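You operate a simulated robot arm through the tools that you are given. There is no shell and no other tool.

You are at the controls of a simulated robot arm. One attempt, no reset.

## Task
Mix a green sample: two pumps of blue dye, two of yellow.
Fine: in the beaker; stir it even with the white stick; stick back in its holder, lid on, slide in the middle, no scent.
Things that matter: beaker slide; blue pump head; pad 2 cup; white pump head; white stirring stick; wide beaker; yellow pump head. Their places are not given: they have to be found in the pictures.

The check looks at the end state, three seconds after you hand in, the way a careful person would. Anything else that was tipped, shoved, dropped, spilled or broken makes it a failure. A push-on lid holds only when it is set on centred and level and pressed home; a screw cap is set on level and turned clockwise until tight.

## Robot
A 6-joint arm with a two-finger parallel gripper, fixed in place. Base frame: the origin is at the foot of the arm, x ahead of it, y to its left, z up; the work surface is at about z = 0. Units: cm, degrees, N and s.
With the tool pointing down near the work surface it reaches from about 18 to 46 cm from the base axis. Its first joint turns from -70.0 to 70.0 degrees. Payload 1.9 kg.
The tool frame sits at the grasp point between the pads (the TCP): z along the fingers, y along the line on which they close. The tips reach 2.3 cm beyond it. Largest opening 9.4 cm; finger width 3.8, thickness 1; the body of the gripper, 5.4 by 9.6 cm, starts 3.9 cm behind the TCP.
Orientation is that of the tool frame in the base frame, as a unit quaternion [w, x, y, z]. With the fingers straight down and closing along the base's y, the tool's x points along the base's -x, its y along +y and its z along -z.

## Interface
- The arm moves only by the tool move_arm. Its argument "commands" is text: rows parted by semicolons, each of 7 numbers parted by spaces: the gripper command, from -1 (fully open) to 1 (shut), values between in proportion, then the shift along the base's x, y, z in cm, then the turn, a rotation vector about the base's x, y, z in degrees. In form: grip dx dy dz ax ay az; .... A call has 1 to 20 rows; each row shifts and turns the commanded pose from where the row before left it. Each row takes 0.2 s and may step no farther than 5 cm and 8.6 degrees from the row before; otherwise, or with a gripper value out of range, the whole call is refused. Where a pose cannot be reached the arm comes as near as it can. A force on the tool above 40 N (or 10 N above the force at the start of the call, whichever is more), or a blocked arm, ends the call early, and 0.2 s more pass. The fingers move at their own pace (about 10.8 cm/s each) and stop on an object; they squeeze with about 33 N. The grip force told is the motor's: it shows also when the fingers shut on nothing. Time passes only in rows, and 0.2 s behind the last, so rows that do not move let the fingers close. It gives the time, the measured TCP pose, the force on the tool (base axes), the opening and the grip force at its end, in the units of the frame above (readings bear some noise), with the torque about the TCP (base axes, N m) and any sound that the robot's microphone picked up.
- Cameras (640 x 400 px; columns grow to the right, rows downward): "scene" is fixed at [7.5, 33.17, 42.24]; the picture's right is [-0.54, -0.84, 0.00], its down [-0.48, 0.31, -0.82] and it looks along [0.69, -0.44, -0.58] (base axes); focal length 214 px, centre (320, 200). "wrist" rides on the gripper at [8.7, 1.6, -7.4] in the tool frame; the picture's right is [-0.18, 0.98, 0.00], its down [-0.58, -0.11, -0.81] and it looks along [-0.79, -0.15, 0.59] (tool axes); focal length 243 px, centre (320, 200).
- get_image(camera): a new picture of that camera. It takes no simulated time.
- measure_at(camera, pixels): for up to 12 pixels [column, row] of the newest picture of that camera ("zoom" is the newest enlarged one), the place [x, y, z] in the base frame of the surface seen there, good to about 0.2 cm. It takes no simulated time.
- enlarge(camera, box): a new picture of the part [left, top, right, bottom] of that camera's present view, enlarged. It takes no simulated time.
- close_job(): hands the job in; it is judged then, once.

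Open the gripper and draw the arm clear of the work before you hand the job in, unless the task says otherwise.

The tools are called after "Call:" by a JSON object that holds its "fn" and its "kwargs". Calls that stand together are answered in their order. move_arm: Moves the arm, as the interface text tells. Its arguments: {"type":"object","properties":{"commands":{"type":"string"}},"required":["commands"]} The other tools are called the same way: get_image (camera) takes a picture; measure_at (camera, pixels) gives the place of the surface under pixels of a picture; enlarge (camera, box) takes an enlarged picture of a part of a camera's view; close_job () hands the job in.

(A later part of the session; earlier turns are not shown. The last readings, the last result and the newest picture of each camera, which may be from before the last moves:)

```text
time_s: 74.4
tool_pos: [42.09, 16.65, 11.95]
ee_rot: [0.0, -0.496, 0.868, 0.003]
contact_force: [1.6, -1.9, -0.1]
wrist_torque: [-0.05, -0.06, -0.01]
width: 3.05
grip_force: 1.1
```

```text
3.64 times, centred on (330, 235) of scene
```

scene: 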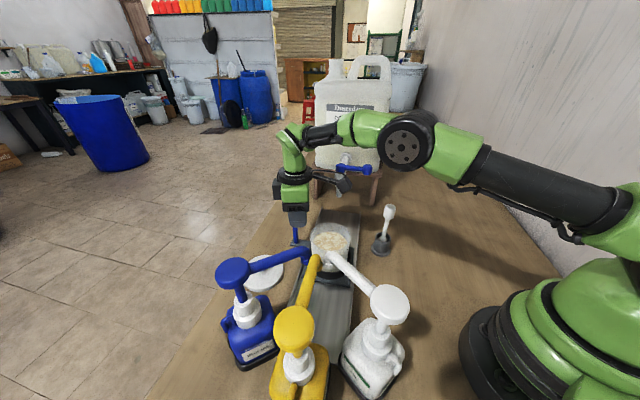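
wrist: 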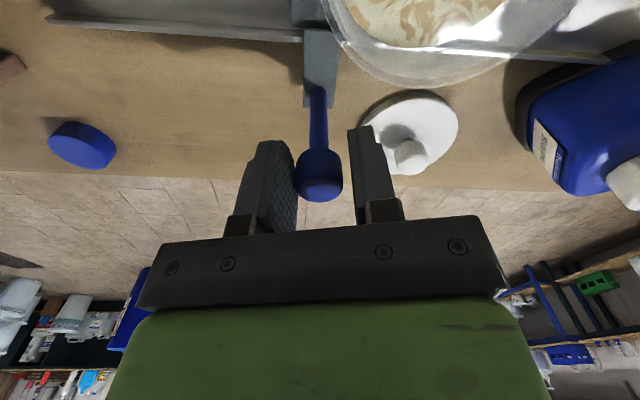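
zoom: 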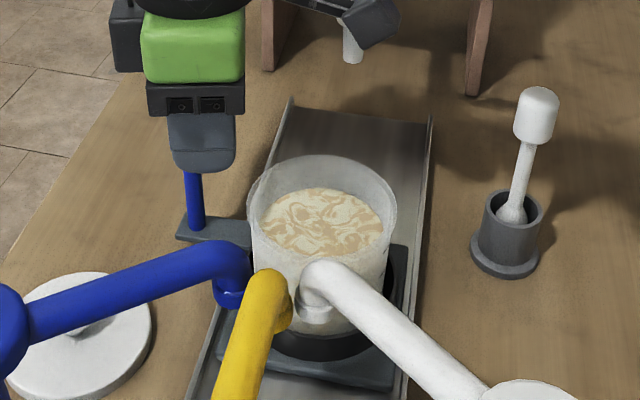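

The rod is ~0.6 cm short of its start spot ((42.5,17.88) vs (42.98,17.52)). I advance another 0.7 cm and then open to let it settle.

Call:
{"fn": "move_arm", "kwargs": {"commands": "0.38 0.25 -0.25 0 0 0 0; 0.38 0.25 -0.25 0 0 0 0; 0.2 0 0 0 0 0 0; 0 0 0 0 0 0 0; 0 0 0 0 0 0 0; 0 0 0 0 0 0 0"}}

Call:
{"fn": "get_image", "kwargs": {"camera": "scene"}}

Call:
{"fn": "measure_at", "kwargs": {"camera": "scene", "pixels": [[295, 237], [294, 232], [295, 240], [296, 236]]}}

Call:
{"fn": "get_image", "kwargs": {"camera": "wrist"}}

Call:
{"fn": "enlarge", "kwargs": {"camera": "scene", "box": [240, 180, 340, 300]}}

```text
time_s: 75.8
tool_pos: [42.44, 16.31, 11.92]
ee_rot: [0.0, -0.496, 0.868, 0.004]
contact_force: [0.9, -0.7, 0.4]
wrist_torque: [-0.03, 0.03, 0.0]
width: 4.72
grip_force: 0.0
```

```text
taken
```

scene: 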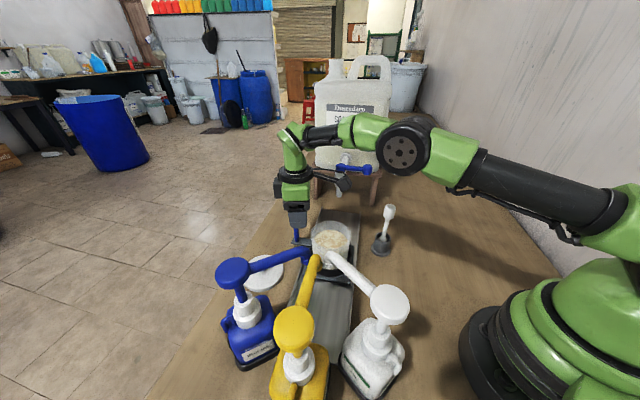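

```text
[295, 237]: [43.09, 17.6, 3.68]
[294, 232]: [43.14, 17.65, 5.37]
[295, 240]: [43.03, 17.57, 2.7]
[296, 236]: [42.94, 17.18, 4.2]
```

```text
taken
```

wrist: 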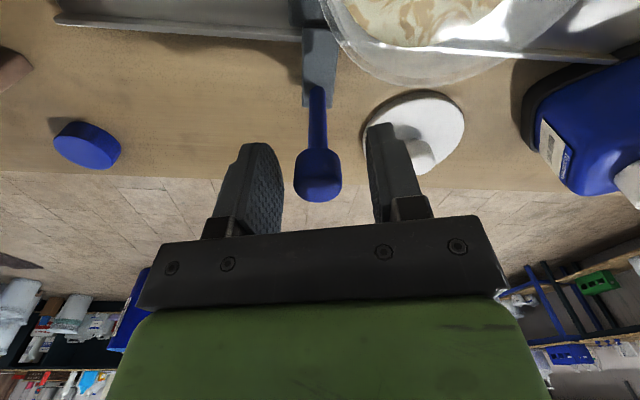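

```text
3.33 times, centred on (290, 240) of scene
```

zoom: 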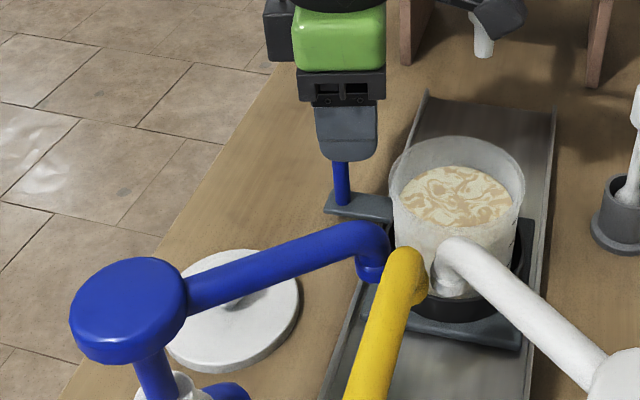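

The picture matches the original one: the slide is back in the middle detent. I lift off the handle, retreat, and go toward the stick with yaw ≈20°, to look at it.

Call:
{"fn": "move_arm", "kwargs": {"commands": "0 -0.2 -0.3 1.5 0 0 0; 0 -0.3 -0.4 2 0 0 0; 0 -1 -0.8 2.5 0 0 0; 0 -1.5 -1.5 3 0 0 0; 0 -1.5 -2.5 2 0 0 -6.5; 0 -1.5 -2.5 1 0 0 -6.5; 0 -1.5 -2.5 0 0 0 -6.5; 0 -1.5 -2.5 0 0 0 -6.5; -0.2 -2 -2.5 0 0 0 -6.5; -0.2 -2 -1 0 0 0 -6.5; -0.2 0 0 0 0 0 0"}}

Call:
{"fn": "get_image", "kwargs": {"camera": "scene"}}

Call:
{"fn": "get_image", "kwargs": {"camera": "wrist"}}

```text
time_s: 78.2
tool_pos: [29.45, -0.31, 23.65]
ee_rot: [0.0, -0.177, 0.984, 0.004]
contact_force: [-1.1, 0.2, -0.7]
wrist_torque: [0.03, 0.0, 0.02]
width: 5.65
grip_force: 0.0
```

```text
taken
```

scene: 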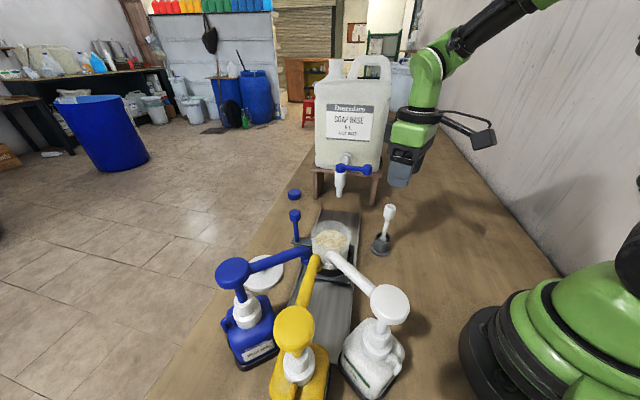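

```text
taken
```

wrist: 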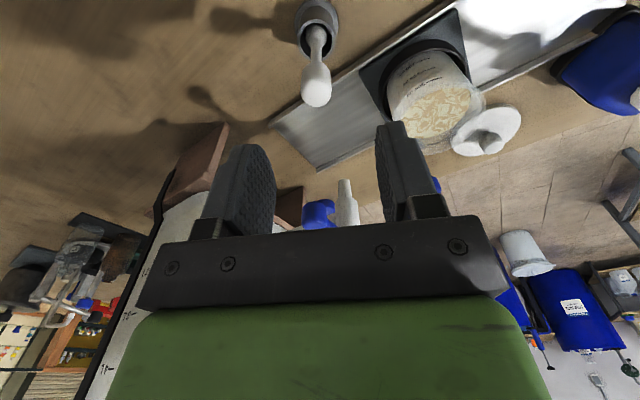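

Here the stick cap is at wrist (316,85) and its holder at (318,25). I enlarge and measure.

Call:
{"fn": "enlarge", "kwargs": {"camera": "wrist", "box": [260, 0, 380, 120]}}

Call:
{"fn": "measure_at", "kwargs": {"camera": "wrist", "pixels": [[316, 97], [304, 95], [330, 95], [316, 106], [316, 72], [317, 55], [318, 38], [300, 35], [334, 35], [316, 2], [336, 25], [298, 20]]}}

Call:
{"fn": "enlarge", "kwargs": {"camera": "scene", "box": [350, 190, 430, 270]}}

Call:
{"fn": "measure_at", "kwargs": {"camera": "scene", "pixels": [[389, 206], [384, 211], [395, 211], [389, 215], [388, 225], [387, 232], [385, 237], [375, 240], [391, 240], [382, 252], [374, 250], [390, 250]]}}

```text
3.33 times, centred on (320, 60) of wrist
```

zoom: 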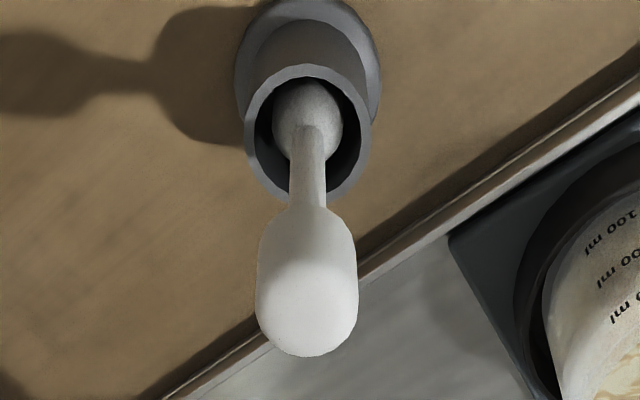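

```text
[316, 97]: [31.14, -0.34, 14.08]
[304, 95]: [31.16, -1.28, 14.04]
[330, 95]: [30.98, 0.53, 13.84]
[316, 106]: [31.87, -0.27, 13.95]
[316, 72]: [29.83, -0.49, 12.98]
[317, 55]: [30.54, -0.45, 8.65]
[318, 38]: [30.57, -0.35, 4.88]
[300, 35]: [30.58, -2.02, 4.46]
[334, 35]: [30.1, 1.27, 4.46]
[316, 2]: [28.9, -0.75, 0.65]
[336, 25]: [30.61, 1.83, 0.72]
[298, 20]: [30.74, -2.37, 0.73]
```

```text
5.00 times, centred on (390, 230) of scene
```

zoom: 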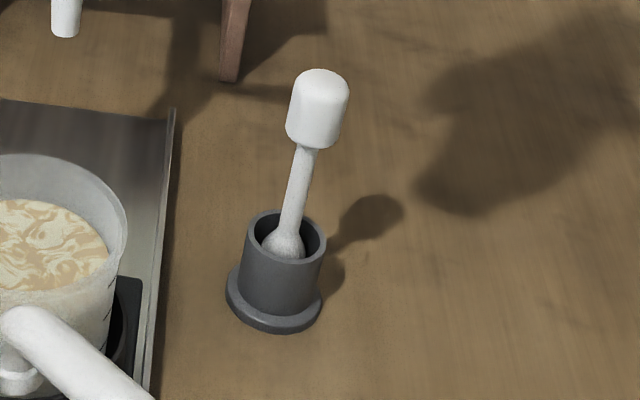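

```text
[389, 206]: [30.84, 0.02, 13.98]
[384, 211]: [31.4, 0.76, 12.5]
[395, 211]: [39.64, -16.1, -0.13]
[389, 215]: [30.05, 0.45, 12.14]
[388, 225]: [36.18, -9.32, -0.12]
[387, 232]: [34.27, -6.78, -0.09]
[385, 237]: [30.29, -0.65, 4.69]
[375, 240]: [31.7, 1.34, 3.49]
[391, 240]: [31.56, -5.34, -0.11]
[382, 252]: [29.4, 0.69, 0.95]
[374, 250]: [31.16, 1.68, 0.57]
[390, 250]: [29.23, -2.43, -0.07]
```

Cap centre ≈ (30.9,−0.37), z 11.5–14.1; the stick is almost vertical. I descend with fingers straddling the cap to z 12.6.

Call:
{"fn": "move_arm", "kwargs": {"commands": "-0.2 0.7 0 -1.5 0 0 0; -0.2 0.75 -0.05 -2 0 0 0; -0.2 0 0 -2.5 0 0 0; -0.2 0 0 -2.5 0 0 0; -0.2 0 0 -1.5 0 0 0; -0.2 0 0 -1 0 0 0; -0.2 0 0 0 0 0 0"}}

Call:
{"fn": "get_image", "kwargs": {"camera": "wrist"}}

Call:
{"fn": "enlarge", "kwargs": {"camera": "scene", "box": [340, 170, 440, 270]}}

```text
time_s: 79.8
tool_pos: [31.07, -0.11, 12.86]
ee_rot: [0.001, -0.178, 0.984, 0.004]
contact_force: [0.0, 0.0, -0.3]
wrist_torque: [0.03, 0.01, -0.01]
width: 5.64
grip_force: 0.0
```

```text
taken
```

wrist: 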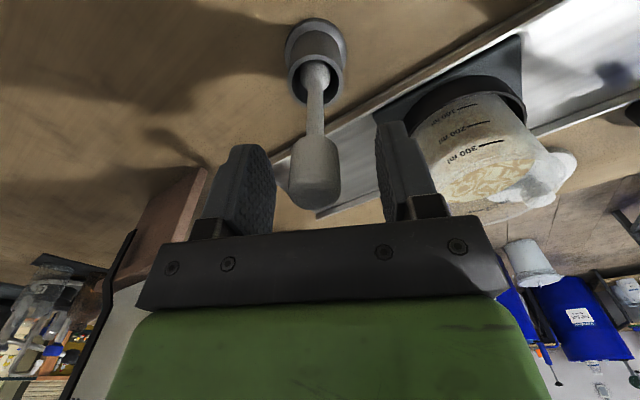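

```text
4.00 times, centred on (390, 220) of scene
```

zoom: 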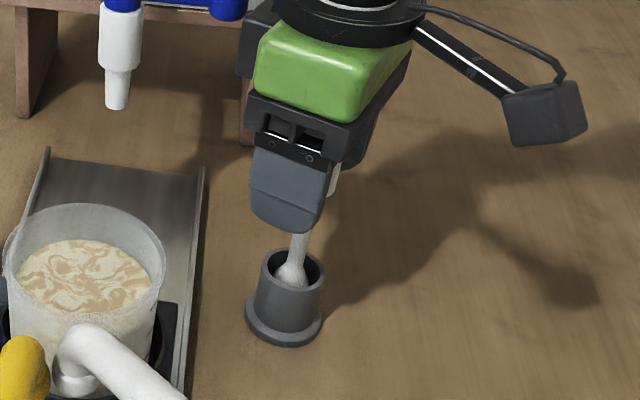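

The cap is a bit left of the mid-line; I shift −0.25 in y, then close on it.

Call:
{"fn": "move_arm", "kwargs": {"commands": "-0.2 0.05 -0.25 -0.2 0 0 0; 0.2 0 0 0 0 0 0; 0.5 0 0 0 0 0 0; 1 0 0 0 0 0 0; 1 0 0 0 0 0 0; 1 0 0 0 0 0 0"}}

Call:
{"fn": "get_image", "kwargs": {"camera": "wrist"}}

```text
time_s: 81.2
tool_pos: [30.95, -0.24, 12.63]
ee_rot: [0.0, -0.178, 0.984, 0.003]
contact_force: [-0.4, 0.3, 0.6]
wrist_torque: [-0.01, 0.04, 0.01]
width: 2.21
grip_force: 32.9
```

```text
taken
```

wrist: 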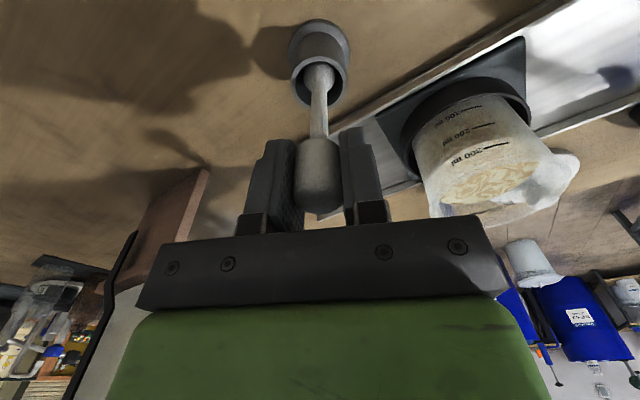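

Firm grip, width 2.21, no side loads (grasp pose (30.95,−0.24,12.63)). I lift straight up.

Call:
{"fn": "move_arm", "kwargs": {"commands": "1 0 0 0.5 0 0 0; 1 0 0 1 0 0 0; 1 0 0 1.5 0 0 0; 1 0 0 2 0 0 0; 1 0 0 2 0 0 0; 1 0 0 2 0 0 0; 1 0 0 1.5 0 0 0; 1 0 0 1.5 0 0 0; 1 0 0 0 0 0 0"}}

Call:
{"fn": "enlarge", "kwargs": {"camera": "scene", "box": [320, 120, 460, 270]}}

Call:
{"fn": "get_image", "kwargs": {"camera": "wrist"}}

Call:
{"fn": "get_image", "kwargs": {"camera": "scene"}}

```text
time_s: 83.2
tool_pos: [31.16, -0.34, 24.91]
ee_rot: [0.0, -0.179, 0.984, 0.002]
contact_force: [0.3, -0.3, -0.5]
wrist_torque: [0.0, 0.02, -0.02]
width: 2.21
grip_force: 33.0
```

```text
2.67 times, centred on (390, 195) of scene
```

zoom: 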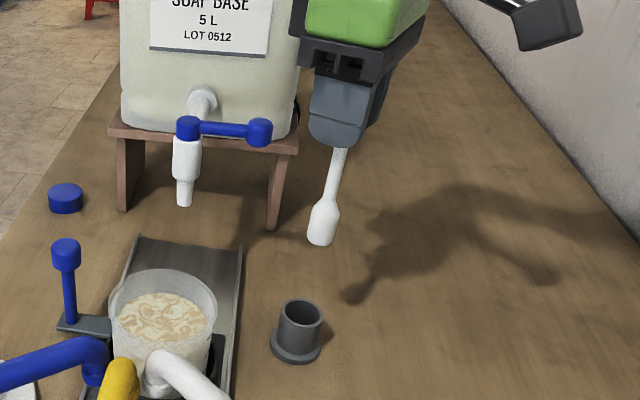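

```text
taken
```

wrist: 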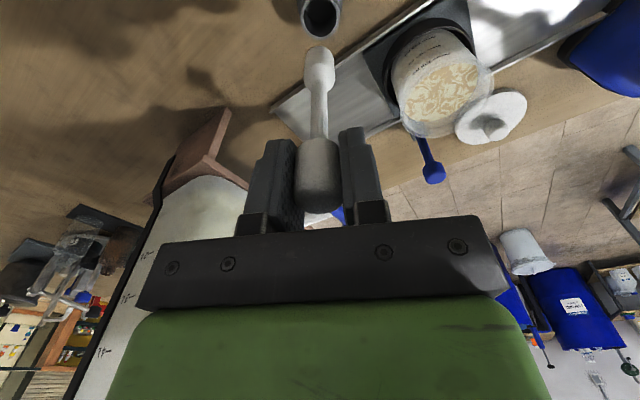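

```text
taken
```

scene: 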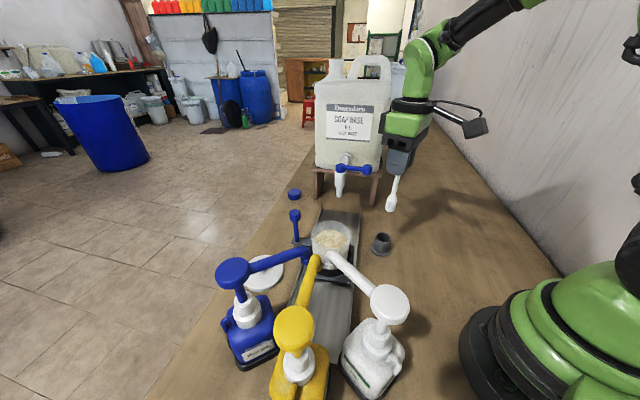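

The stick is out and the holder stayed put. I measure the stick tip (zoom (320,240)), head edges, and the now-empty holder rim.

Call:
{"fn": "enlarge", "kwargs": {"camera": "scene", "box": [360, 160, 430, 265]}}

Call:
{"fn": "measure_at", "kwargs": {"camera": "scene", "pixels": [[390, 210], [386, 208], [394, 208], [391, 200], [393, 190], [375, 235], [388, 235], [381, 232], [382, 240], [372, 250], [391, 247], [381, 253]]}}

Call:
{"fn": "measure_at", "kwargs": {"camera": "wrist", "pixels": [[320, 50], [306, 65], [332, 65], [320, 70], [318, 120], [303, 15], [336, 15], [320, 38], [445, 85], [400, 95], [490, 80], [430, 135]]}}

```text
3.81 times, centred on (395, 212) of scene
```

zoom: 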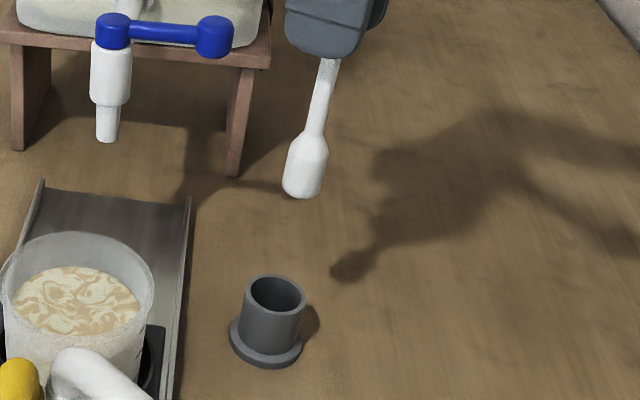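

```text
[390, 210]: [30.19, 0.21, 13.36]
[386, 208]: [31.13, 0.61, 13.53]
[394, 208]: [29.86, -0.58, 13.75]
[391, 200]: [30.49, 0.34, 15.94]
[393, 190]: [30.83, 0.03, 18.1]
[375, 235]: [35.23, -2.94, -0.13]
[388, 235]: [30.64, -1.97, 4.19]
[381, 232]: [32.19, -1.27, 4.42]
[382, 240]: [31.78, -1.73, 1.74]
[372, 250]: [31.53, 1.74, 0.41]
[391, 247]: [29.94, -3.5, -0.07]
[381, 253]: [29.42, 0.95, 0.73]
```

```text
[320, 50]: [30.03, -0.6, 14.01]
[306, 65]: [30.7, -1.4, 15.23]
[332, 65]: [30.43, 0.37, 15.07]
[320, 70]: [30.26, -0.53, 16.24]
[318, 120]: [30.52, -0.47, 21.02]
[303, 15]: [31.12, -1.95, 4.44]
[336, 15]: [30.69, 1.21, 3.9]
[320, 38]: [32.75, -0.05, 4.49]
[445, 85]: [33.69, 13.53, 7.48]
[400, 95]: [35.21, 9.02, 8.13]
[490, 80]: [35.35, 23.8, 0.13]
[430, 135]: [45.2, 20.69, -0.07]
```

Tip is 11.9 cm below the TCP, head radius ~0.95. I carry it at this height to over the beaker centre (34.4,12.8).

Call:
{"fn": "move_arm", "kwargs": {"commands": "1 0.6 2 0 0 0 0; 1 0.7 2.5 0 0 0 0; 1 0.7 2.5 0 0 0 0; 1 0.6 2.5 0 0 0 0; 1 0.5 2 0 0 0 0; 1 0.4 1.6 0 0 0 0; 1 0 0 0 0 0 0"}}

Call:
{"fn": "get_image", "kwargs": {"camera": "scene"}}

Call:
{"fn": "get_image", "kwargs": {"camera": "wrist"}}

Call:
{"fn": "enlarge", "kwargs": {"camera": "scene", "box": [260, 150, 400, 290]}}

```text
time_s: 84.8
tool_pos: [34.52, 12.58, 24.95]
ee_rot: [0.0, -0.178, 0.984, 0.003]
contact_force: [-0.7, 0.1, -1.0]
wrist_torque: [0.01, -0.01, -0.02]
width: 2.22
grip_force: 32.7
```

```text
taken
```

scene: 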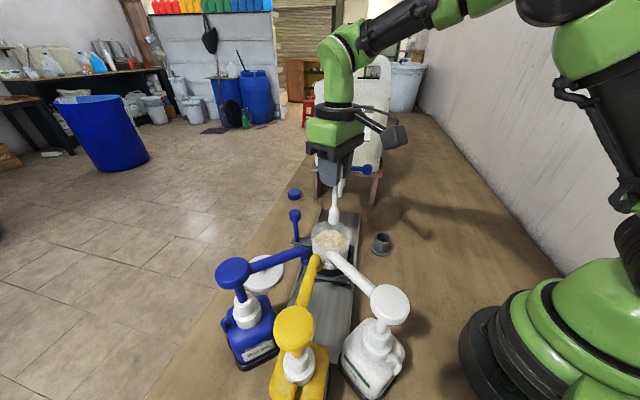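

```text
taken
```

wrist: 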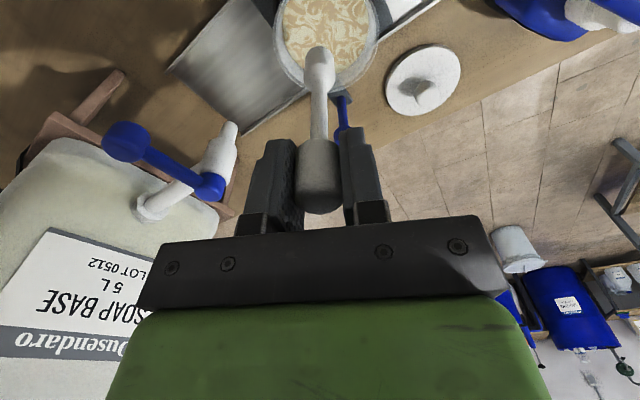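

```text
2.86 times, centred on (330, 220) of scene
```

zoom: 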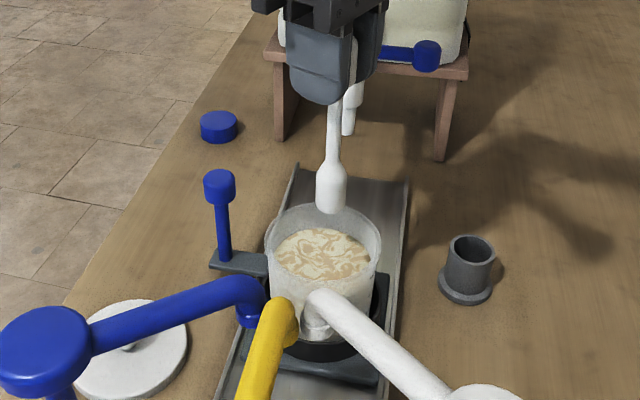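

I verify tip position against the rim in the wrist view: tip (320,55), rim (276,45), (378,40), (325,97).

Call:
{"fn": "measure_at", "kwargs": {"camera": "wrist", "pixels": [[320, 50], [320, 60], [308, 68], [333, 68], [275, 40], [379, 40], [300, 88], [365, 80], [277, 15], [375, 12], [290, 40], [360, 30]]}}

Call:
{"fn": "measure_at", "kwargs": {"camera": "zoom", "pixels": [[330, 208], [319, 190], [345, 190], [266, 245], [380, 250], [290, 215], [365, 220]]}}

```text
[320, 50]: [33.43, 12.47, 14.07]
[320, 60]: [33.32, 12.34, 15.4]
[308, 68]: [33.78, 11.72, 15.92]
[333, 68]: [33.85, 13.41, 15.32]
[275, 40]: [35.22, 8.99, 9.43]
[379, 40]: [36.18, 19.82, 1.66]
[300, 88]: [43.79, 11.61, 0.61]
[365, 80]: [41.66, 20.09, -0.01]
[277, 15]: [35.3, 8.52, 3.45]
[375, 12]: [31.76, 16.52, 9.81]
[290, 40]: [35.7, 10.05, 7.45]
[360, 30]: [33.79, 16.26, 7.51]
```

```text
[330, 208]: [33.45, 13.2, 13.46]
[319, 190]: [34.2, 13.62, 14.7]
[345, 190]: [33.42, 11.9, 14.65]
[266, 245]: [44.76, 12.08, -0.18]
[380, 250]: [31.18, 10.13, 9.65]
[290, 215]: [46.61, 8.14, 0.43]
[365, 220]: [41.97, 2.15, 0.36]
```

Tip is within ~0.4 cm of the beaker centre. I lower into the liquid to TCP z≈15.3 (tip ≈3.4).

Call:
{"fn": "move_arm", "kwargs": {"commands": "1 0.1 0.3 -1.5 0 0 0; 1 0 0 -2 0 0 0; 1 0 0 -1.5 0 0 0; 1 0 0 -1.5 0 0 0; 1 0 0 -1.2 0 0 0; 1 0 0 -1 0 0 0; 1 0 0 -1 0 0 0; 1 0 0 0 0 0 0"}}

Call:
{"fn": "enlarge", "kwargs": {"camera": "scene", "box": [260, 150, 400, 290]}}

Call:
{"fn": "get_image", "kwargs": {"camera": "wrist"}}

```text
time_s: 86.6
tool_pos: [34.67, 12.84, 15.13]
ee_rot: [0.0, -0.178, 0.984, 0.004]
contact_force: [0.2, 0.0, -0.4]
wrist_torque: [-0.03, 0.0, 0.01]
width: 2.2
grip_force: 33.0
```

```text
2.86 times, centred on (330, 220) of scene
```

zoom: 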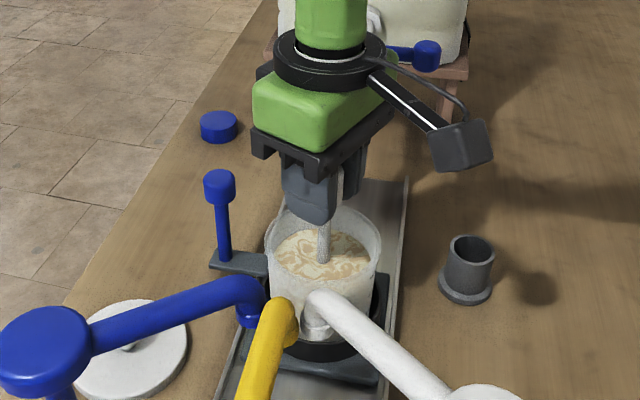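

```text
taken
```

wrist: 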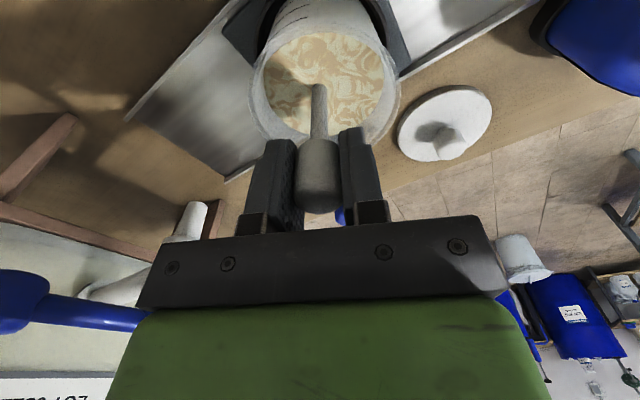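

The stick is in the liquid, centred. I stir one circle of radius ~1.6 cm and check.

Call:
{"fn": "move_arm", "kwargs": {"commands": "1 0.8 0 0 0 0 0; 1 0.8 0 0 0 0 0; 1 -0.21 0.8 0 0 0 0; 1 -0.59 0.59 0 0 0 0; 1 -0.8 0.21 0 0 0 0; 1 -0.8 -0.21 0 0 0 0; 1 -0.59 -0.59 0 0 0 0; 1 -0.21 -0.8 0 0 0 0; 1 0.21 -0.8 0 0 0 0; 1 0.59 -0.59 0 0 0 0; 1 0.8 -0.21 0 0 0 0; 1 0.8 0.21 0 0 0 0; 1 0.59 0.59 0 0 0 0; 1 0.21 0.8 0 0 0 0"}}

Call:
{"fn": "enlarge", "kwargs": {"camera": "scene", "box": [290, 200, 370, 280]}}

```text
time_s: 89.6
tool_pos: [36.17, 13.06, 15.03]
ee_rot: [0.0, -0.177, 0.984, 0.003]
contact_force: [0.2, 0.0, 0.2]
wrist_torque: [0.0, 0.01, -0.01]
width: 2.21
grip_force: 32.9
```

```text
5.00 times, centred on (330, 240) of scene
```

zoom: 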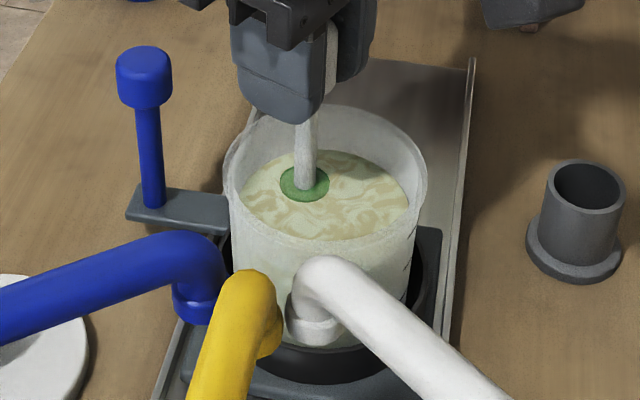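

Green is forming around the stick, with no contact forces. I stir two more circles a bit faster.

Call:
{"fn": "move_arm", "kwargs": {"commands": "1 -0.31 0.94 0 0 0 0; 1 -0.8 0.58 0 0 0 0; 1 -0.99 0 0 0 0 0; 1 -0.8 -0.58 0 0 0 0; 1 -0.31 -0.94 0 0 0 0; 1 0.31 -0.94 0 0 0 0; 1 0.8 -0.58 0 0 0 0; 1 0.99 0 0 0 0 0; 1 0.8 0.58 0 0 0 0; 1 0.31 0.94 0 0 0 0; 1 -0.31 0.94 0 0 0 0; 1 -0.8 0.58 0 0 0 0; 1 -0.99 0 0 0 0 0; 1 -0.8 -0.58 0 0 0 0; 1 -0.31 -0.94 0 0 0 0; 1 0.31 -0.94 0 0 0 0; 1 0.8 -0.58 0 0 0 0; 1 0.99 0 0 0 0 0; 1 0.8 0.58 0 0 0 0; 1 0.31 0.94 0 0 0 0"}}

Call:
{"fn": "enlarge", "kwargs": {"camera": "scene", "box": [290, 200, 370, 280]}}

```text
time_s: 93.8
tool_pos: [36.27, 12.83, 15.14]
ee_rot: [0.001, -0.178, 0.984, 0.004]
contact_force: [0.5, -0.6, 0.1]
wrist_torque: [0.02, 0.0, -0.04]
width: 2.21
grip_force: 32.5
```

```text
5.00 times, centred on (330, 240) of scene
```

zoom: 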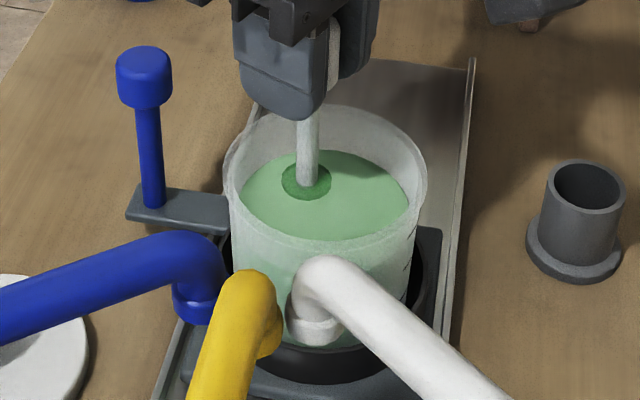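

It's now an even green. I do two more circles for safety and re-centre.

Call:
{"fn": "move_arm", "kwargs": {"commands": "1 -0.31 0.94 0 0 0 0; 1 -0.8 0.58 0 0 0 0; 1 -0.99 0 0 0 0 0; 1 -0.8 -0.58 0 0 0 0; 1 -0.31 -0.94 0 0 0 0; 1 0.31 -0.94 0 0 0 0; 1 0.8 -0.58 0 0 0 0; 1 0.99 0 0 0 0 0; 1 0.8 0.58 0 0 0 0; 1 0.31 0.94 0 0 0 0; 1 -0.31 0.94 0 0 0 0; 1 -0.8 0.58 0 0 0 0; 1 -0.99 0 0 0 0 0; 1 -0.8 -0.58 0 0 0 0; 1 -0.31 -0.94 0 0 0 0; 1 0.31 -0.94 0 0 0 0; 1 0.8 -0.58 0 0 0 0; 1 0.99 0 0 0 0 0; 1 0.8 0.58 0 0 0 0; 1 0.31 0.94 0 0 0 0"}}

Call:
{"fn": "move_arm", "kwargs": {"commands": "1 -0.8 0 0 0 0 0; 1 -0.8 0 0 0 0 0; 1 0 0 0 0 0 0; 1 0 0 0 0 0 0; 1 0 0 0 0 0 0"}}

Call:
{"fn": "enlarge", "kwargs": {"camera": "scene", "box": [290, 200, 370, 280]}}

```text
time_s: 98.0
tool_pos: [36.21, 12.97, 15.27]
ee_rot: [0.0, -0.177, 0.984, 0.003]
contact_force: [-0.7, -0.4, -0.2]
wrist_torque: [0.01, 0.02, -0.03]
width: 2.19
grip_force: 32.7
```

```text
time_s: 99.2
tool_pos: [34.52, 13.14, 15.22]
ee_rot: [0.0, -0.178, 0.984, 0.004]
contact_force: [-0.2, -0.6, -0.4]
wrist_torque: [-0.02, 0.0, 0.01]
width: 2.21
grip_force: 33.3
```

```text
5.00 times, centred on (330, 240) of scene
```

zoom: 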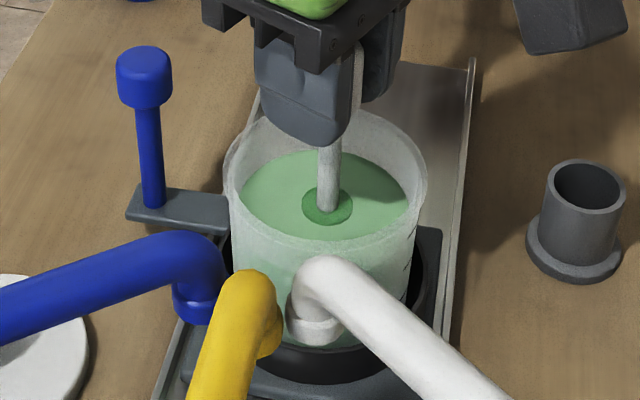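

Even green. I raise the stick just above the liquid and let it drain inside the beaker for a couple of seconds before lifting on.

Call:
{"fn": "move_arm", "kwargs": {"commands": "1 0 0 1 0 0 0; 1 0 0 1 0 0 0; 1 0 0 1 0 0 0; 1 0 0 1 0 0 0; 1 0 0 1 0 0 0; 1 0 0 0 0 0 0; 1 0 0 0 0 0 0; 1 0 0 0 0 0 0; 1 0 0 0 0 0 0; 1 0 0 0 0 0 0; 1 0 0 0 0 0 0; 1 0 0 0 0 0 0; 1 0 0 0 0 0 0; 1 0 0 0 0 0 0; 1 0 0 0 0 0 0; 1 0 0 0 0 0 0; 1 0 0 0 0 0 0; 1 0 0 0 0 0 0; 1 0 0 0 0 0 0"}}

Call:
{"fn": "move_arm", "kwargs": {"commands": "1 0 0 1 0 0 0; 1 0 0 1.5 0 0 0; 1 0 0 1.5 0 0 0; 1 0 0 1 0 0 0; 1 0 0 0 0 0 0; 1 0 0 0 0 0 0; 1 0 0 0 0 0 0; 1 0 0 0 0 0 0; 1 0 0 0 0 0 0; 1 0 0 0 0 0 0; 1 0 0 0 0 0 0"}}

Call:
{"fn": "enlarge", "kwargs": {"camera": "scene", "box": [280, 180, 400, 280]}}

```text
time_s: 103.2
tool_pos: [34.62, 12.9, 20.06]
ee_rot: [0.001, -0.178, 0.984, 0.004]
contact_force: [-0.5, 0.7, 0.2]
wrist_torque: [-0.01, 0.01, -0.01]
width: 2.17
grip_force: 32.5
```

```text
time_s: 105.6
tool_pos: [34.6, 13.03, 25.08]
ee_rot: [0.0, -0.178, 0.984, 0.004]
contact_force: [-0.3, -0.8, 0.8]
wrist_torque: [-0.03, 0.04, 0.0]
width: 2.2
grip_force: 33.4
```

```text
4.00 times, centred on (340, 230) of scene
```

zoom: 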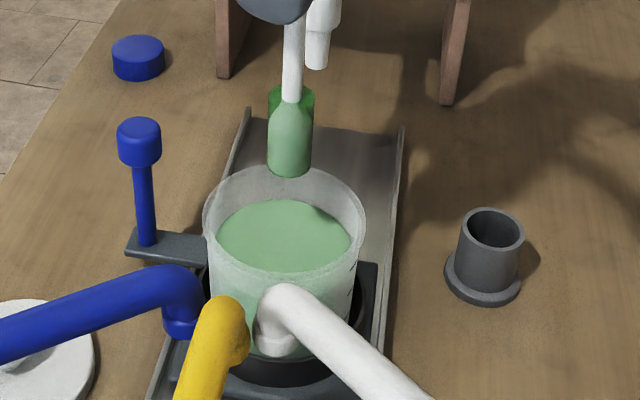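

The head is coated green. I wait longer above the beaker to see whether it drips, then compare.

Call:
{"fn": "move_arm", "kwargs": {"commands": "1 0 0 0 0 0 0; 1 0 0 0 0 0 0; 1 0 0 0 0 0 0; 1 0 0 0 0 0 0; 1 0 0 0 0 0 0; 1 0 0 0 0 0 0; 1 0 0 0 0 0 0; 1 0 0 0 0 0 0; 1 0 0 0 0 0 0; 1 0 0 0 0 0 0; 1 0 0 0 0 0 0; 1 0 0 0 0 0 0; 1 0 0 0 0 0 0; 1 0 0 0 0 0 0; 1 0 0 0 0 0 0; 1 0 0 0 0 0 0; 1 0 0 0 0 0 0; 1 0 0 0 0 0 0; 1 0 0 0 0 0 0; 1 0 0 0 0 0 0"}}

Call:
{"fn": "enlarge", "kwargs": {"camera": "scene", "box": [280, 180, 400, 280]}}

```text
time_s: 109.8
tool_pos: [34.61, 12.96, 25.1]
ee_rot: [0.0, -0.178, 0.984, 0.004]
contact_force: [0.2, -0.1, 0.0]
wrist_torque: [-0.02, 0.0, 0.0]
width: 2.21
grip_force: 33.0
```

```text
4.00 times, centred on (340, 230) of scene
```

zoom: 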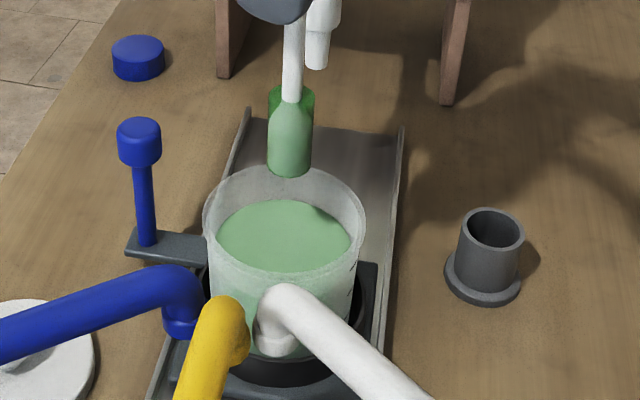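

The coating is a static film. I carry the stick back over the holder.

Call:
{"fn": "move_arm", "kwargs": {"commands": "1 -0.4 -1.6 0 0 0 0; 1 -0.5 -2 0 0 0 0; 1 -0.6 -2.5 0 0 0 0; 1 -0.7 -2.5 0 0 0 0; 1 -0.7 -2.5 0 0 0 0; 1 -0.7 -2.15 0 0 0 0; 1 0 0 0 0 0 0; 1 0 0 0 0 0 0"}}

Call:
{"fn": "get_image", "kwargs": {"camera": "wrist"}}

Call:
{"fn": "get_image", "kwargs": {"camera": "scene"}}

```text
time_s: 111.6
tool_pos: [30.76, -0.6, 24.94]
ee_rot: [0.0, -0.177, 0.984, 0.004]
contact_force: [-0.5, 0.8, -0.6]
wrist_torque: [0.02, 0.0, 0.0]
width: 2.19
grip_force: 32.5
```

```text
taken
```

wrist: 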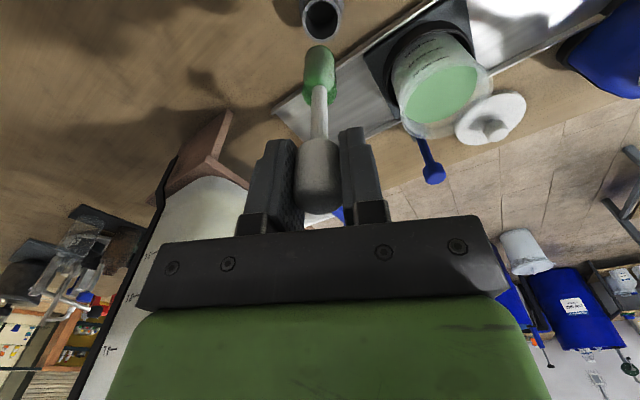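

```text
taken
```

scene: 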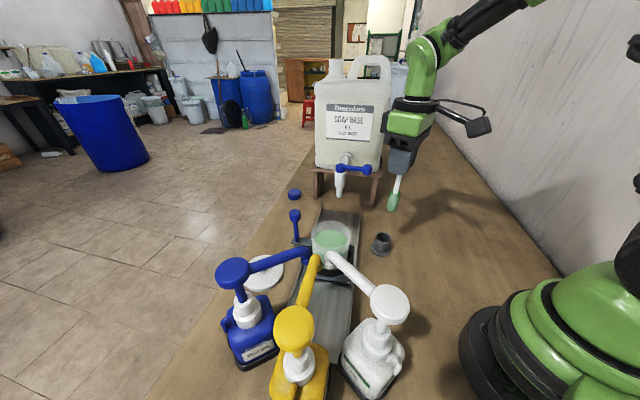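

The reading differs a little from the grasp pose; I take extra readings and measure tip vs. holder.

Call:
{"fn": "move_arm", "kwargs": {"commands": "1 0 0 0 0 0 0; 1 0 0 0 0 0 0; 1 0 0 0 0 0 0"}}

Call:
{"fn": "move_arm", "kwargs": {"commands": "1 0 0 0 0 0 0"}}

Call:
{"fn": "enlarge", "kwargs": {"camera": "wrist", "box": [270, 0, 370, 110]}}

Call:
{"fn": "measure_at", "kwargs": {"camera": "wrist", "pixels": [[320, 47], [305, 68], [335, 65], [320, 65], [318, 110], [304, 18], [339, 16], [322, 39], [308, 30], [336, 30], [320, 4]]}}

Call:
{"fn": "enlarge", "kwargs": {"camera": "scene", "box": [350, 170, 430, 270]}}

```text
time_s: 112.4
tool_pos: [30.93, -0.63, 25.01]
ee_rot: [-0.001, -0.178, 0.984, 0.004]
contact_force: [-1.2, -0.5, -0.3]
wrist_torque: [0.01, -0.02, 0.02]
width: 2.19
grip_force: 32.6
```

```text
time_s: 112.8
tool_pos: [30.8, -0.65, 24.88]
ee_rot: [0.0, -0.178, 0.984, 0.004]
contact_force: [-0.7, -0.6, 0.3]
wrist_torque: [-0.03, -0.01, 0.02]
width: 2.19
grip_force: 32.9
```

```text
3.64 times, centred on (320, 55) of wrist
```

zoom: 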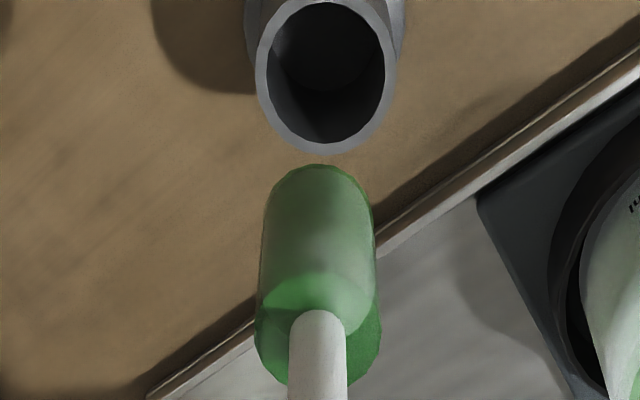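

```text
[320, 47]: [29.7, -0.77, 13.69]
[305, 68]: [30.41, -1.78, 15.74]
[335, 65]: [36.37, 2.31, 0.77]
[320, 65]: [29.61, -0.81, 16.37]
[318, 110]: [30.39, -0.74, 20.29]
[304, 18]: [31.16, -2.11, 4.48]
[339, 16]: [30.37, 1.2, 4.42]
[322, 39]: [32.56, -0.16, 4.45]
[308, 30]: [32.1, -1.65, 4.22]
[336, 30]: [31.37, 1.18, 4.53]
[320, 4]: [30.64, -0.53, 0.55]
```

```text
4.00 times, centred on (390, 220) of scene
```

zoom: 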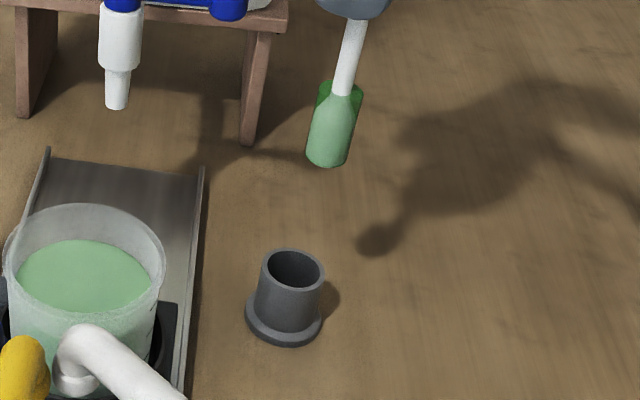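

I measure the stick head from the scene side too for cross-check.

Call:
{"fn": "measure_at", "kwargs": {"camera": "zoom", "pixels": [[309, 150], [347, 152], [328, 150], [330, 120], [345, 60], [262, 265], [322, 268], [293, 250], [293, 288], [327, 165]]}}

```text
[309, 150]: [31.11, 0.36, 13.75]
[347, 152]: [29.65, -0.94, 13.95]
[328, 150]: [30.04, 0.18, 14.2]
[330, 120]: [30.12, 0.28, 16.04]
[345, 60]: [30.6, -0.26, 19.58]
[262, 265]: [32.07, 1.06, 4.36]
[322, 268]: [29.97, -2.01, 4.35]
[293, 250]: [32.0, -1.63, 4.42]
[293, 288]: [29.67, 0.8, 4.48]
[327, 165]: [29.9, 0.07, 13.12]
```

Holder centre ≈ (30.94,−0.43); the stick tip is ≈(30.58,−0.5). I shift (+0.3,+0.15) and lower until the tip is just above the rim (TCP z≈17.2), then look.

Call:
{"fn": "move_arm", "kwargs": {"commands": "1 0.15 0.08 -1.5 0 0 0; 1 0.15 0.07 -2 0 0 0; 1 0 0 -2 0 0 0; 1 0 0 -1.5 0 0 0; 1 0 0 -0.8 0 0 0; 1 0 0 0 0 0 0; 1 0 0 0 0 0 0"}}

Call:
{"fn": "enlarge", "kwargs": {"camera": "scene", "box": [350, 190, 430, 270]}}

Call:
{"fn": "enlarge", "kwargs": {"camera": "wrist", "box": [270, 0, 370, 110]}}

```text
time_s: 114.4
tool_pos: [31.32, -0.16, 17.14]
ee_rot: [-0.001, -0.179, 0.984, 0.004]
contact_force: [0.1, 0.4, -1.1]
wrist_torque: [-0.02, -0.01, 0.0]
width: 2.22
grip_force: 32.7
```

```text
5.00 times, centred on (390, 230) of scene
```

zoom: 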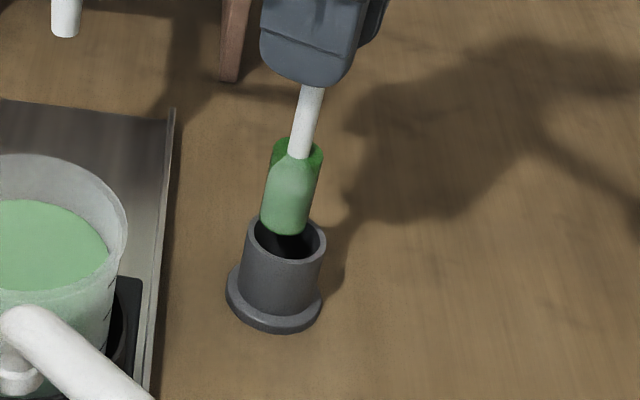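

```text
3.64 times, centred on (320, 55) of wrist
```

zoom: 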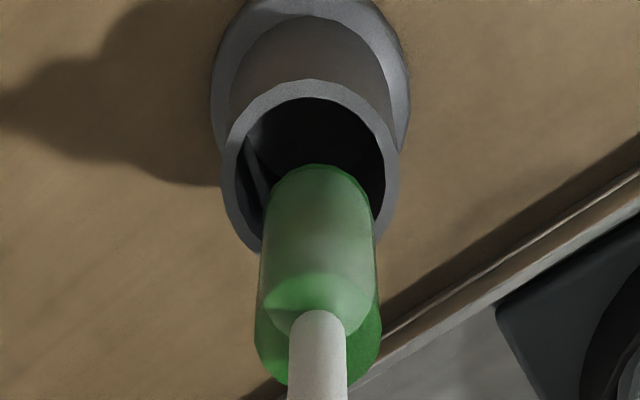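

Views suggest the tip is ~0.25 cm too far in +x and ~0.1 in +y, also consistent with the original grasp pose. I correct and insert the first 2 cm gently.

Call:
{"fn": "move_arm", "kwargs": {"commands": "1 -0.25 -0.1 0 0 0 0; 1 0 0 0 0 0 0; 1 0 0 -0.4 0 0 0; 1 0 0 -0.4 0 0 0; 1 0 0 -0.4 0 0 0; 1 0 0 -0.4 0 0 0; 1 0 0 0 0 0 0"}}

Call:
{"fn": "enlarge", "kwargs": {"camera": "wrist", "box": [270, 0, 370, 110]}}

Call:
{"fn": "enlarge", "kwargs": {"camera": "scene", "box": [350, 190, 430, 270]}}

```text
time_s: 116.0
tool_pos: [31.07, -0.24, 15.48]
ee_rot: [0.0, -0.177, 0.984, 0.003]
contact_force: [0.5, 0.5, -0.1]
wrist_torque: [0.01, 0.03, 0.02]
width: 2.22
grip_force: 33.5
```

```text
3.64 times, centred on (320, 55) of wrist
```

zoom: 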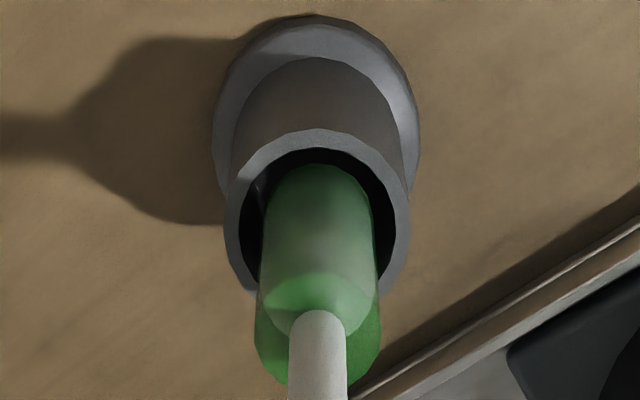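

```text
5.00 times, centred on (390, 230) of scene
```

zoom: 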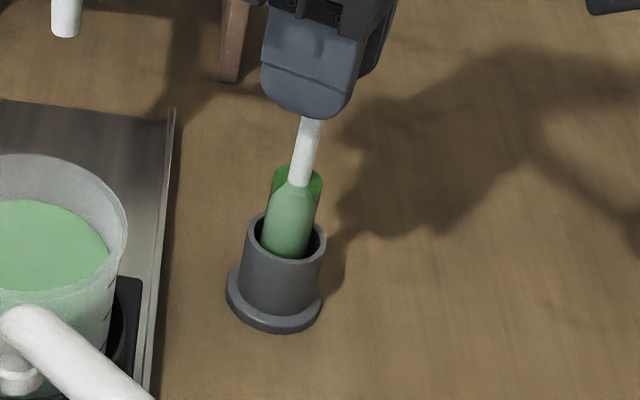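

It's entering the cup freely. I lower on to z≈12.75 slowly.

Call:
{"fn": "move_arm", "kwargs": {"commands": "1 0 0 -0.5 0 0 0; 1 0 0 -0.5 0 0 0; 1 0 0 -0.5 0 0 0; 1 0 0 -0.5 0 0 0; 1 0 0 -0.4 0 0 0; 1 0 0 -0.3 0 0 0; 1 0 0 0 0 0 0"}}

Call:
{"fn": "enlarge", "kwargs": {"camera": "scene", "box": [350, 190, 430, 270]}}

```text
time_s: 117.6
tool_pos: [30.88, -0.17, 12.98]
ee_rot: [0.0, -0.177, 0.984, 0.003]
contact_force: [-0.1, 0.4, 0.2]
wrist_torque: [-0.01, -0.02, 0.01]
width: 2.2
grip_force: 32.8
```

```text
5.00 times, centred on (390, 230) of scene
```

zoom: 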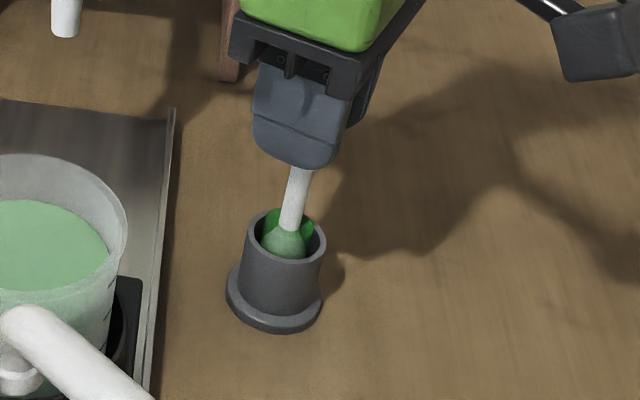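

One more 0.3 cm down to seat, then I open gradually and retreat up.

Call:
{"fn": "move_arm", "kwargs": {"commands": "1 0 0 -0.2 0 0 0; 1 0 0 -0.15 0 0 0; 1 0 0 0 0 0 0"}}

Call:
{"fn": "move_arm", "kwargs": {"commands": "0.5 0 0 0 0 0 0; 0.3 0 0 0 0 0 0; 0 0 0 0 0 0 0; -0.2 0 0 0 0 0 0; -0.2 0 0 0 0 0 0"}}

Call:
{"fn": "enlarge", "kwargs": {"camera": "scene", "box": [350, 190, 430, 270]}}

Call:
{"fn": "get_image", "kwargs": {"camera": "wrist"}}

```text
time_s: 118.4
tool_pos: [30.99, -0.23, 12.7]
ee_rot: [0.002, -0.179, 0.984, 0.004]
contact_force: [-3.4, 2.2, 26.8]
wrist_torque: [0.14, 0.44, -0.01]
width: 2.22
grip_force: 32.4
```

```text
time_s: 119.6
tool_pos: [30.91, -0.37, 12.59]
ee_rot: [0.0, -0.178, 0.984, 0.004]
contact_force: [-0.8, 0.6, -0.6]
wrist_torque: [-0.01, -0.02, 0.0]
width: 5.63
grip_force: 0.0
```

```text
5.00 times, centred on (390, 230) of scene
```

zoom: 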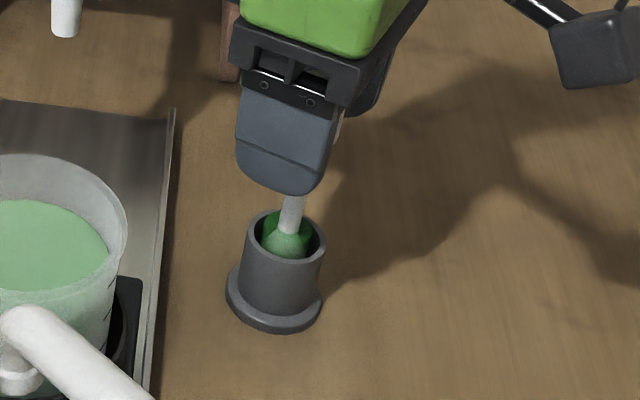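

```text
taken
```

wrist: 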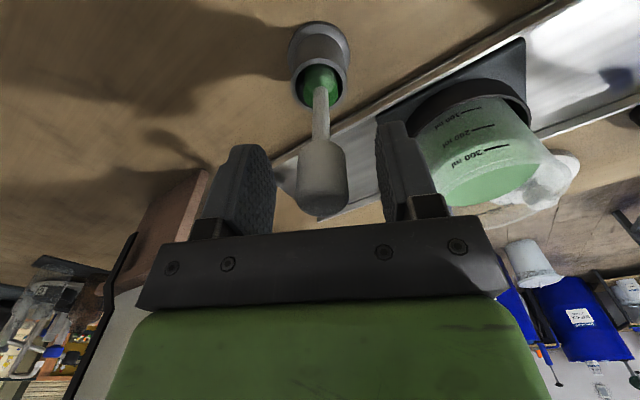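

The stick is seated and standing. I lift straight off, then travel at height toward the lid region, yawing to ~34°.

Call:
{"fn": "move_arm", "kwargs": {"commands": "-0.2 0 0 1 0 0 0; -0.2 0 0 2 0 0 0; -0.2 0 0 3 0 0 0; -0.2 0 0 3 0 0 0; -0.2 0 0 3 0 0 0; -0.2 0.6 2.5 0 0 0 1.7; -0.2 0.6 3.1 0 0 0 1.7; -0.2 0.7 3.1 0 0 0 1.7; -0.2 0.8 3.2 0 0 0 1.7; -0.2 0.8 3.2 0 0 0 1.7; -0.2 0.8 3.2 -1 0 0 1.7; -0.2 0.8 3.2 -1 0 0 1.7; -0.2 0.6 3 -1 0 0 1.7; -0.2 0 0 0 0 0 0"}}

Call:
{"fn": "get_image", "kwargs": {"camera": "scene"}}

Call:
{"fn": "get_image", "kwargs": {"camera": "wrist"}}

```text
time_s: 122.6
tool_pos: [36.61, 24.31, 21.56]
ee_rot: [-0.001, -0.294, 0.956, 0.003]
contact_force: [0.1, -0.2, -0.1]
wrist_torque: [-0.02, -0.02, -0.02]
width: 5.64
grip_force: 0.1
```

```text
taken
```

scene: 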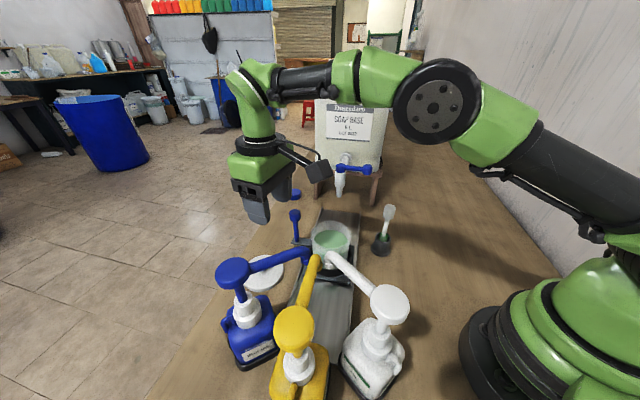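

```text
taken
```

wrist: 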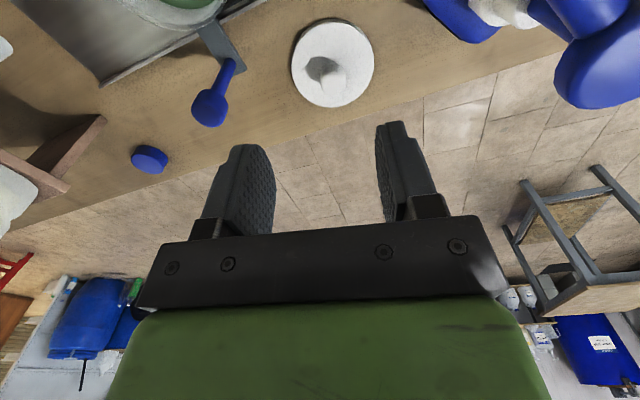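

The lid is clearly visible at wrist (333,65). I enlarge and measure its rim and knob.

Call:
{"fn": "enlarge", "kwargs": {"camera": "wrist", "box": [270, 5, 400, 125]}}

Call:
{"fn": "measure_at", "kwargs": {"camera": "zoom", "pixels": [[335, 280], [300, 285], [368, 280], [335, 300], [335, 225], [115, 200], [510, 180], [310, 75], [330, 345], [180, 110], [470, 300], [180, 300]]}}

Call:
{"fn": "enlarge", "kwargs": {"camera": "scene", "box": [235, 240, 300, 300]}}

```text
3.33 times, centred on (335, 65) of wrist
```

zoom: 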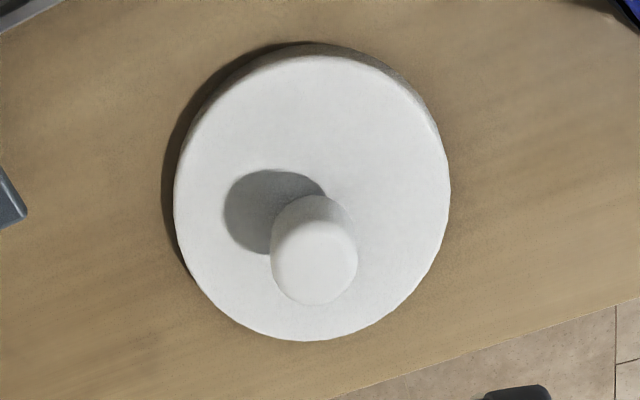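

```text
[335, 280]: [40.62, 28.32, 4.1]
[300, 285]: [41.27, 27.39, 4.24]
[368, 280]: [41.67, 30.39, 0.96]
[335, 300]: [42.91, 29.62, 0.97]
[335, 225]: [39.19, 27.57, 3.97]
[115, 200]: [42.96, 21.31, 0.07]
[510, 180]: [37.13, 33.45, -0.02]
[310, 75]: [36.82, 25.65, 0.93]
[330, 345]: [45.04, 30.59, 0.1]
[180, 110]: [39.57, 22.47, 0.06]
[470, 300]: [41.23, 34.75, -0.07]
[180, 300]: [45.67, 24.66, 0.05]
```

```text
6.67 times, centred on (268, 270) of scene
```

zoom: 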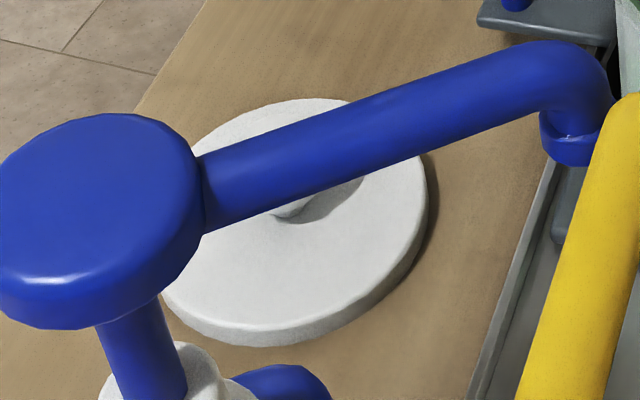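

I measure the knob top centre (333,84) and the lid rim points in the wrist picture.

Call:
{"fn": "measure_at", "kwargs": {"camera": "wrist", "pixels": [[333, 84], [322, 84], [344, 82], [333, 75], [331, 95], [293, 66], [372, 62], [332, 24], [331, 105], [303, 40], [362, 90], [303, 92]]}}

```text
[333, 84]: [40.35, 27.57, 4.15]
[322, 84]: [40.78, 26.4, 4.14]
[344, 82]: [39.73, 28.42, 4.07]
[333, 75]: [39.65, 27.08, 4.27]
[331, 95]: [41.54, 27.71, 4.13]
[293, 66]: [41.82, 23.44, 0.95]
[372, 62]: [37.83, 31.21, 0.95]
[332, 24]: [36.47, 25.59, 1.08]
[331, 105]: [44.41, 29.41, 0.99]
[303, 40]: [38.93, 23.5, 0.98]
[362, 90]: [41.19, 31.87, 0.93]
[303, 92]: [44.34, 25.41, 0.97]
```

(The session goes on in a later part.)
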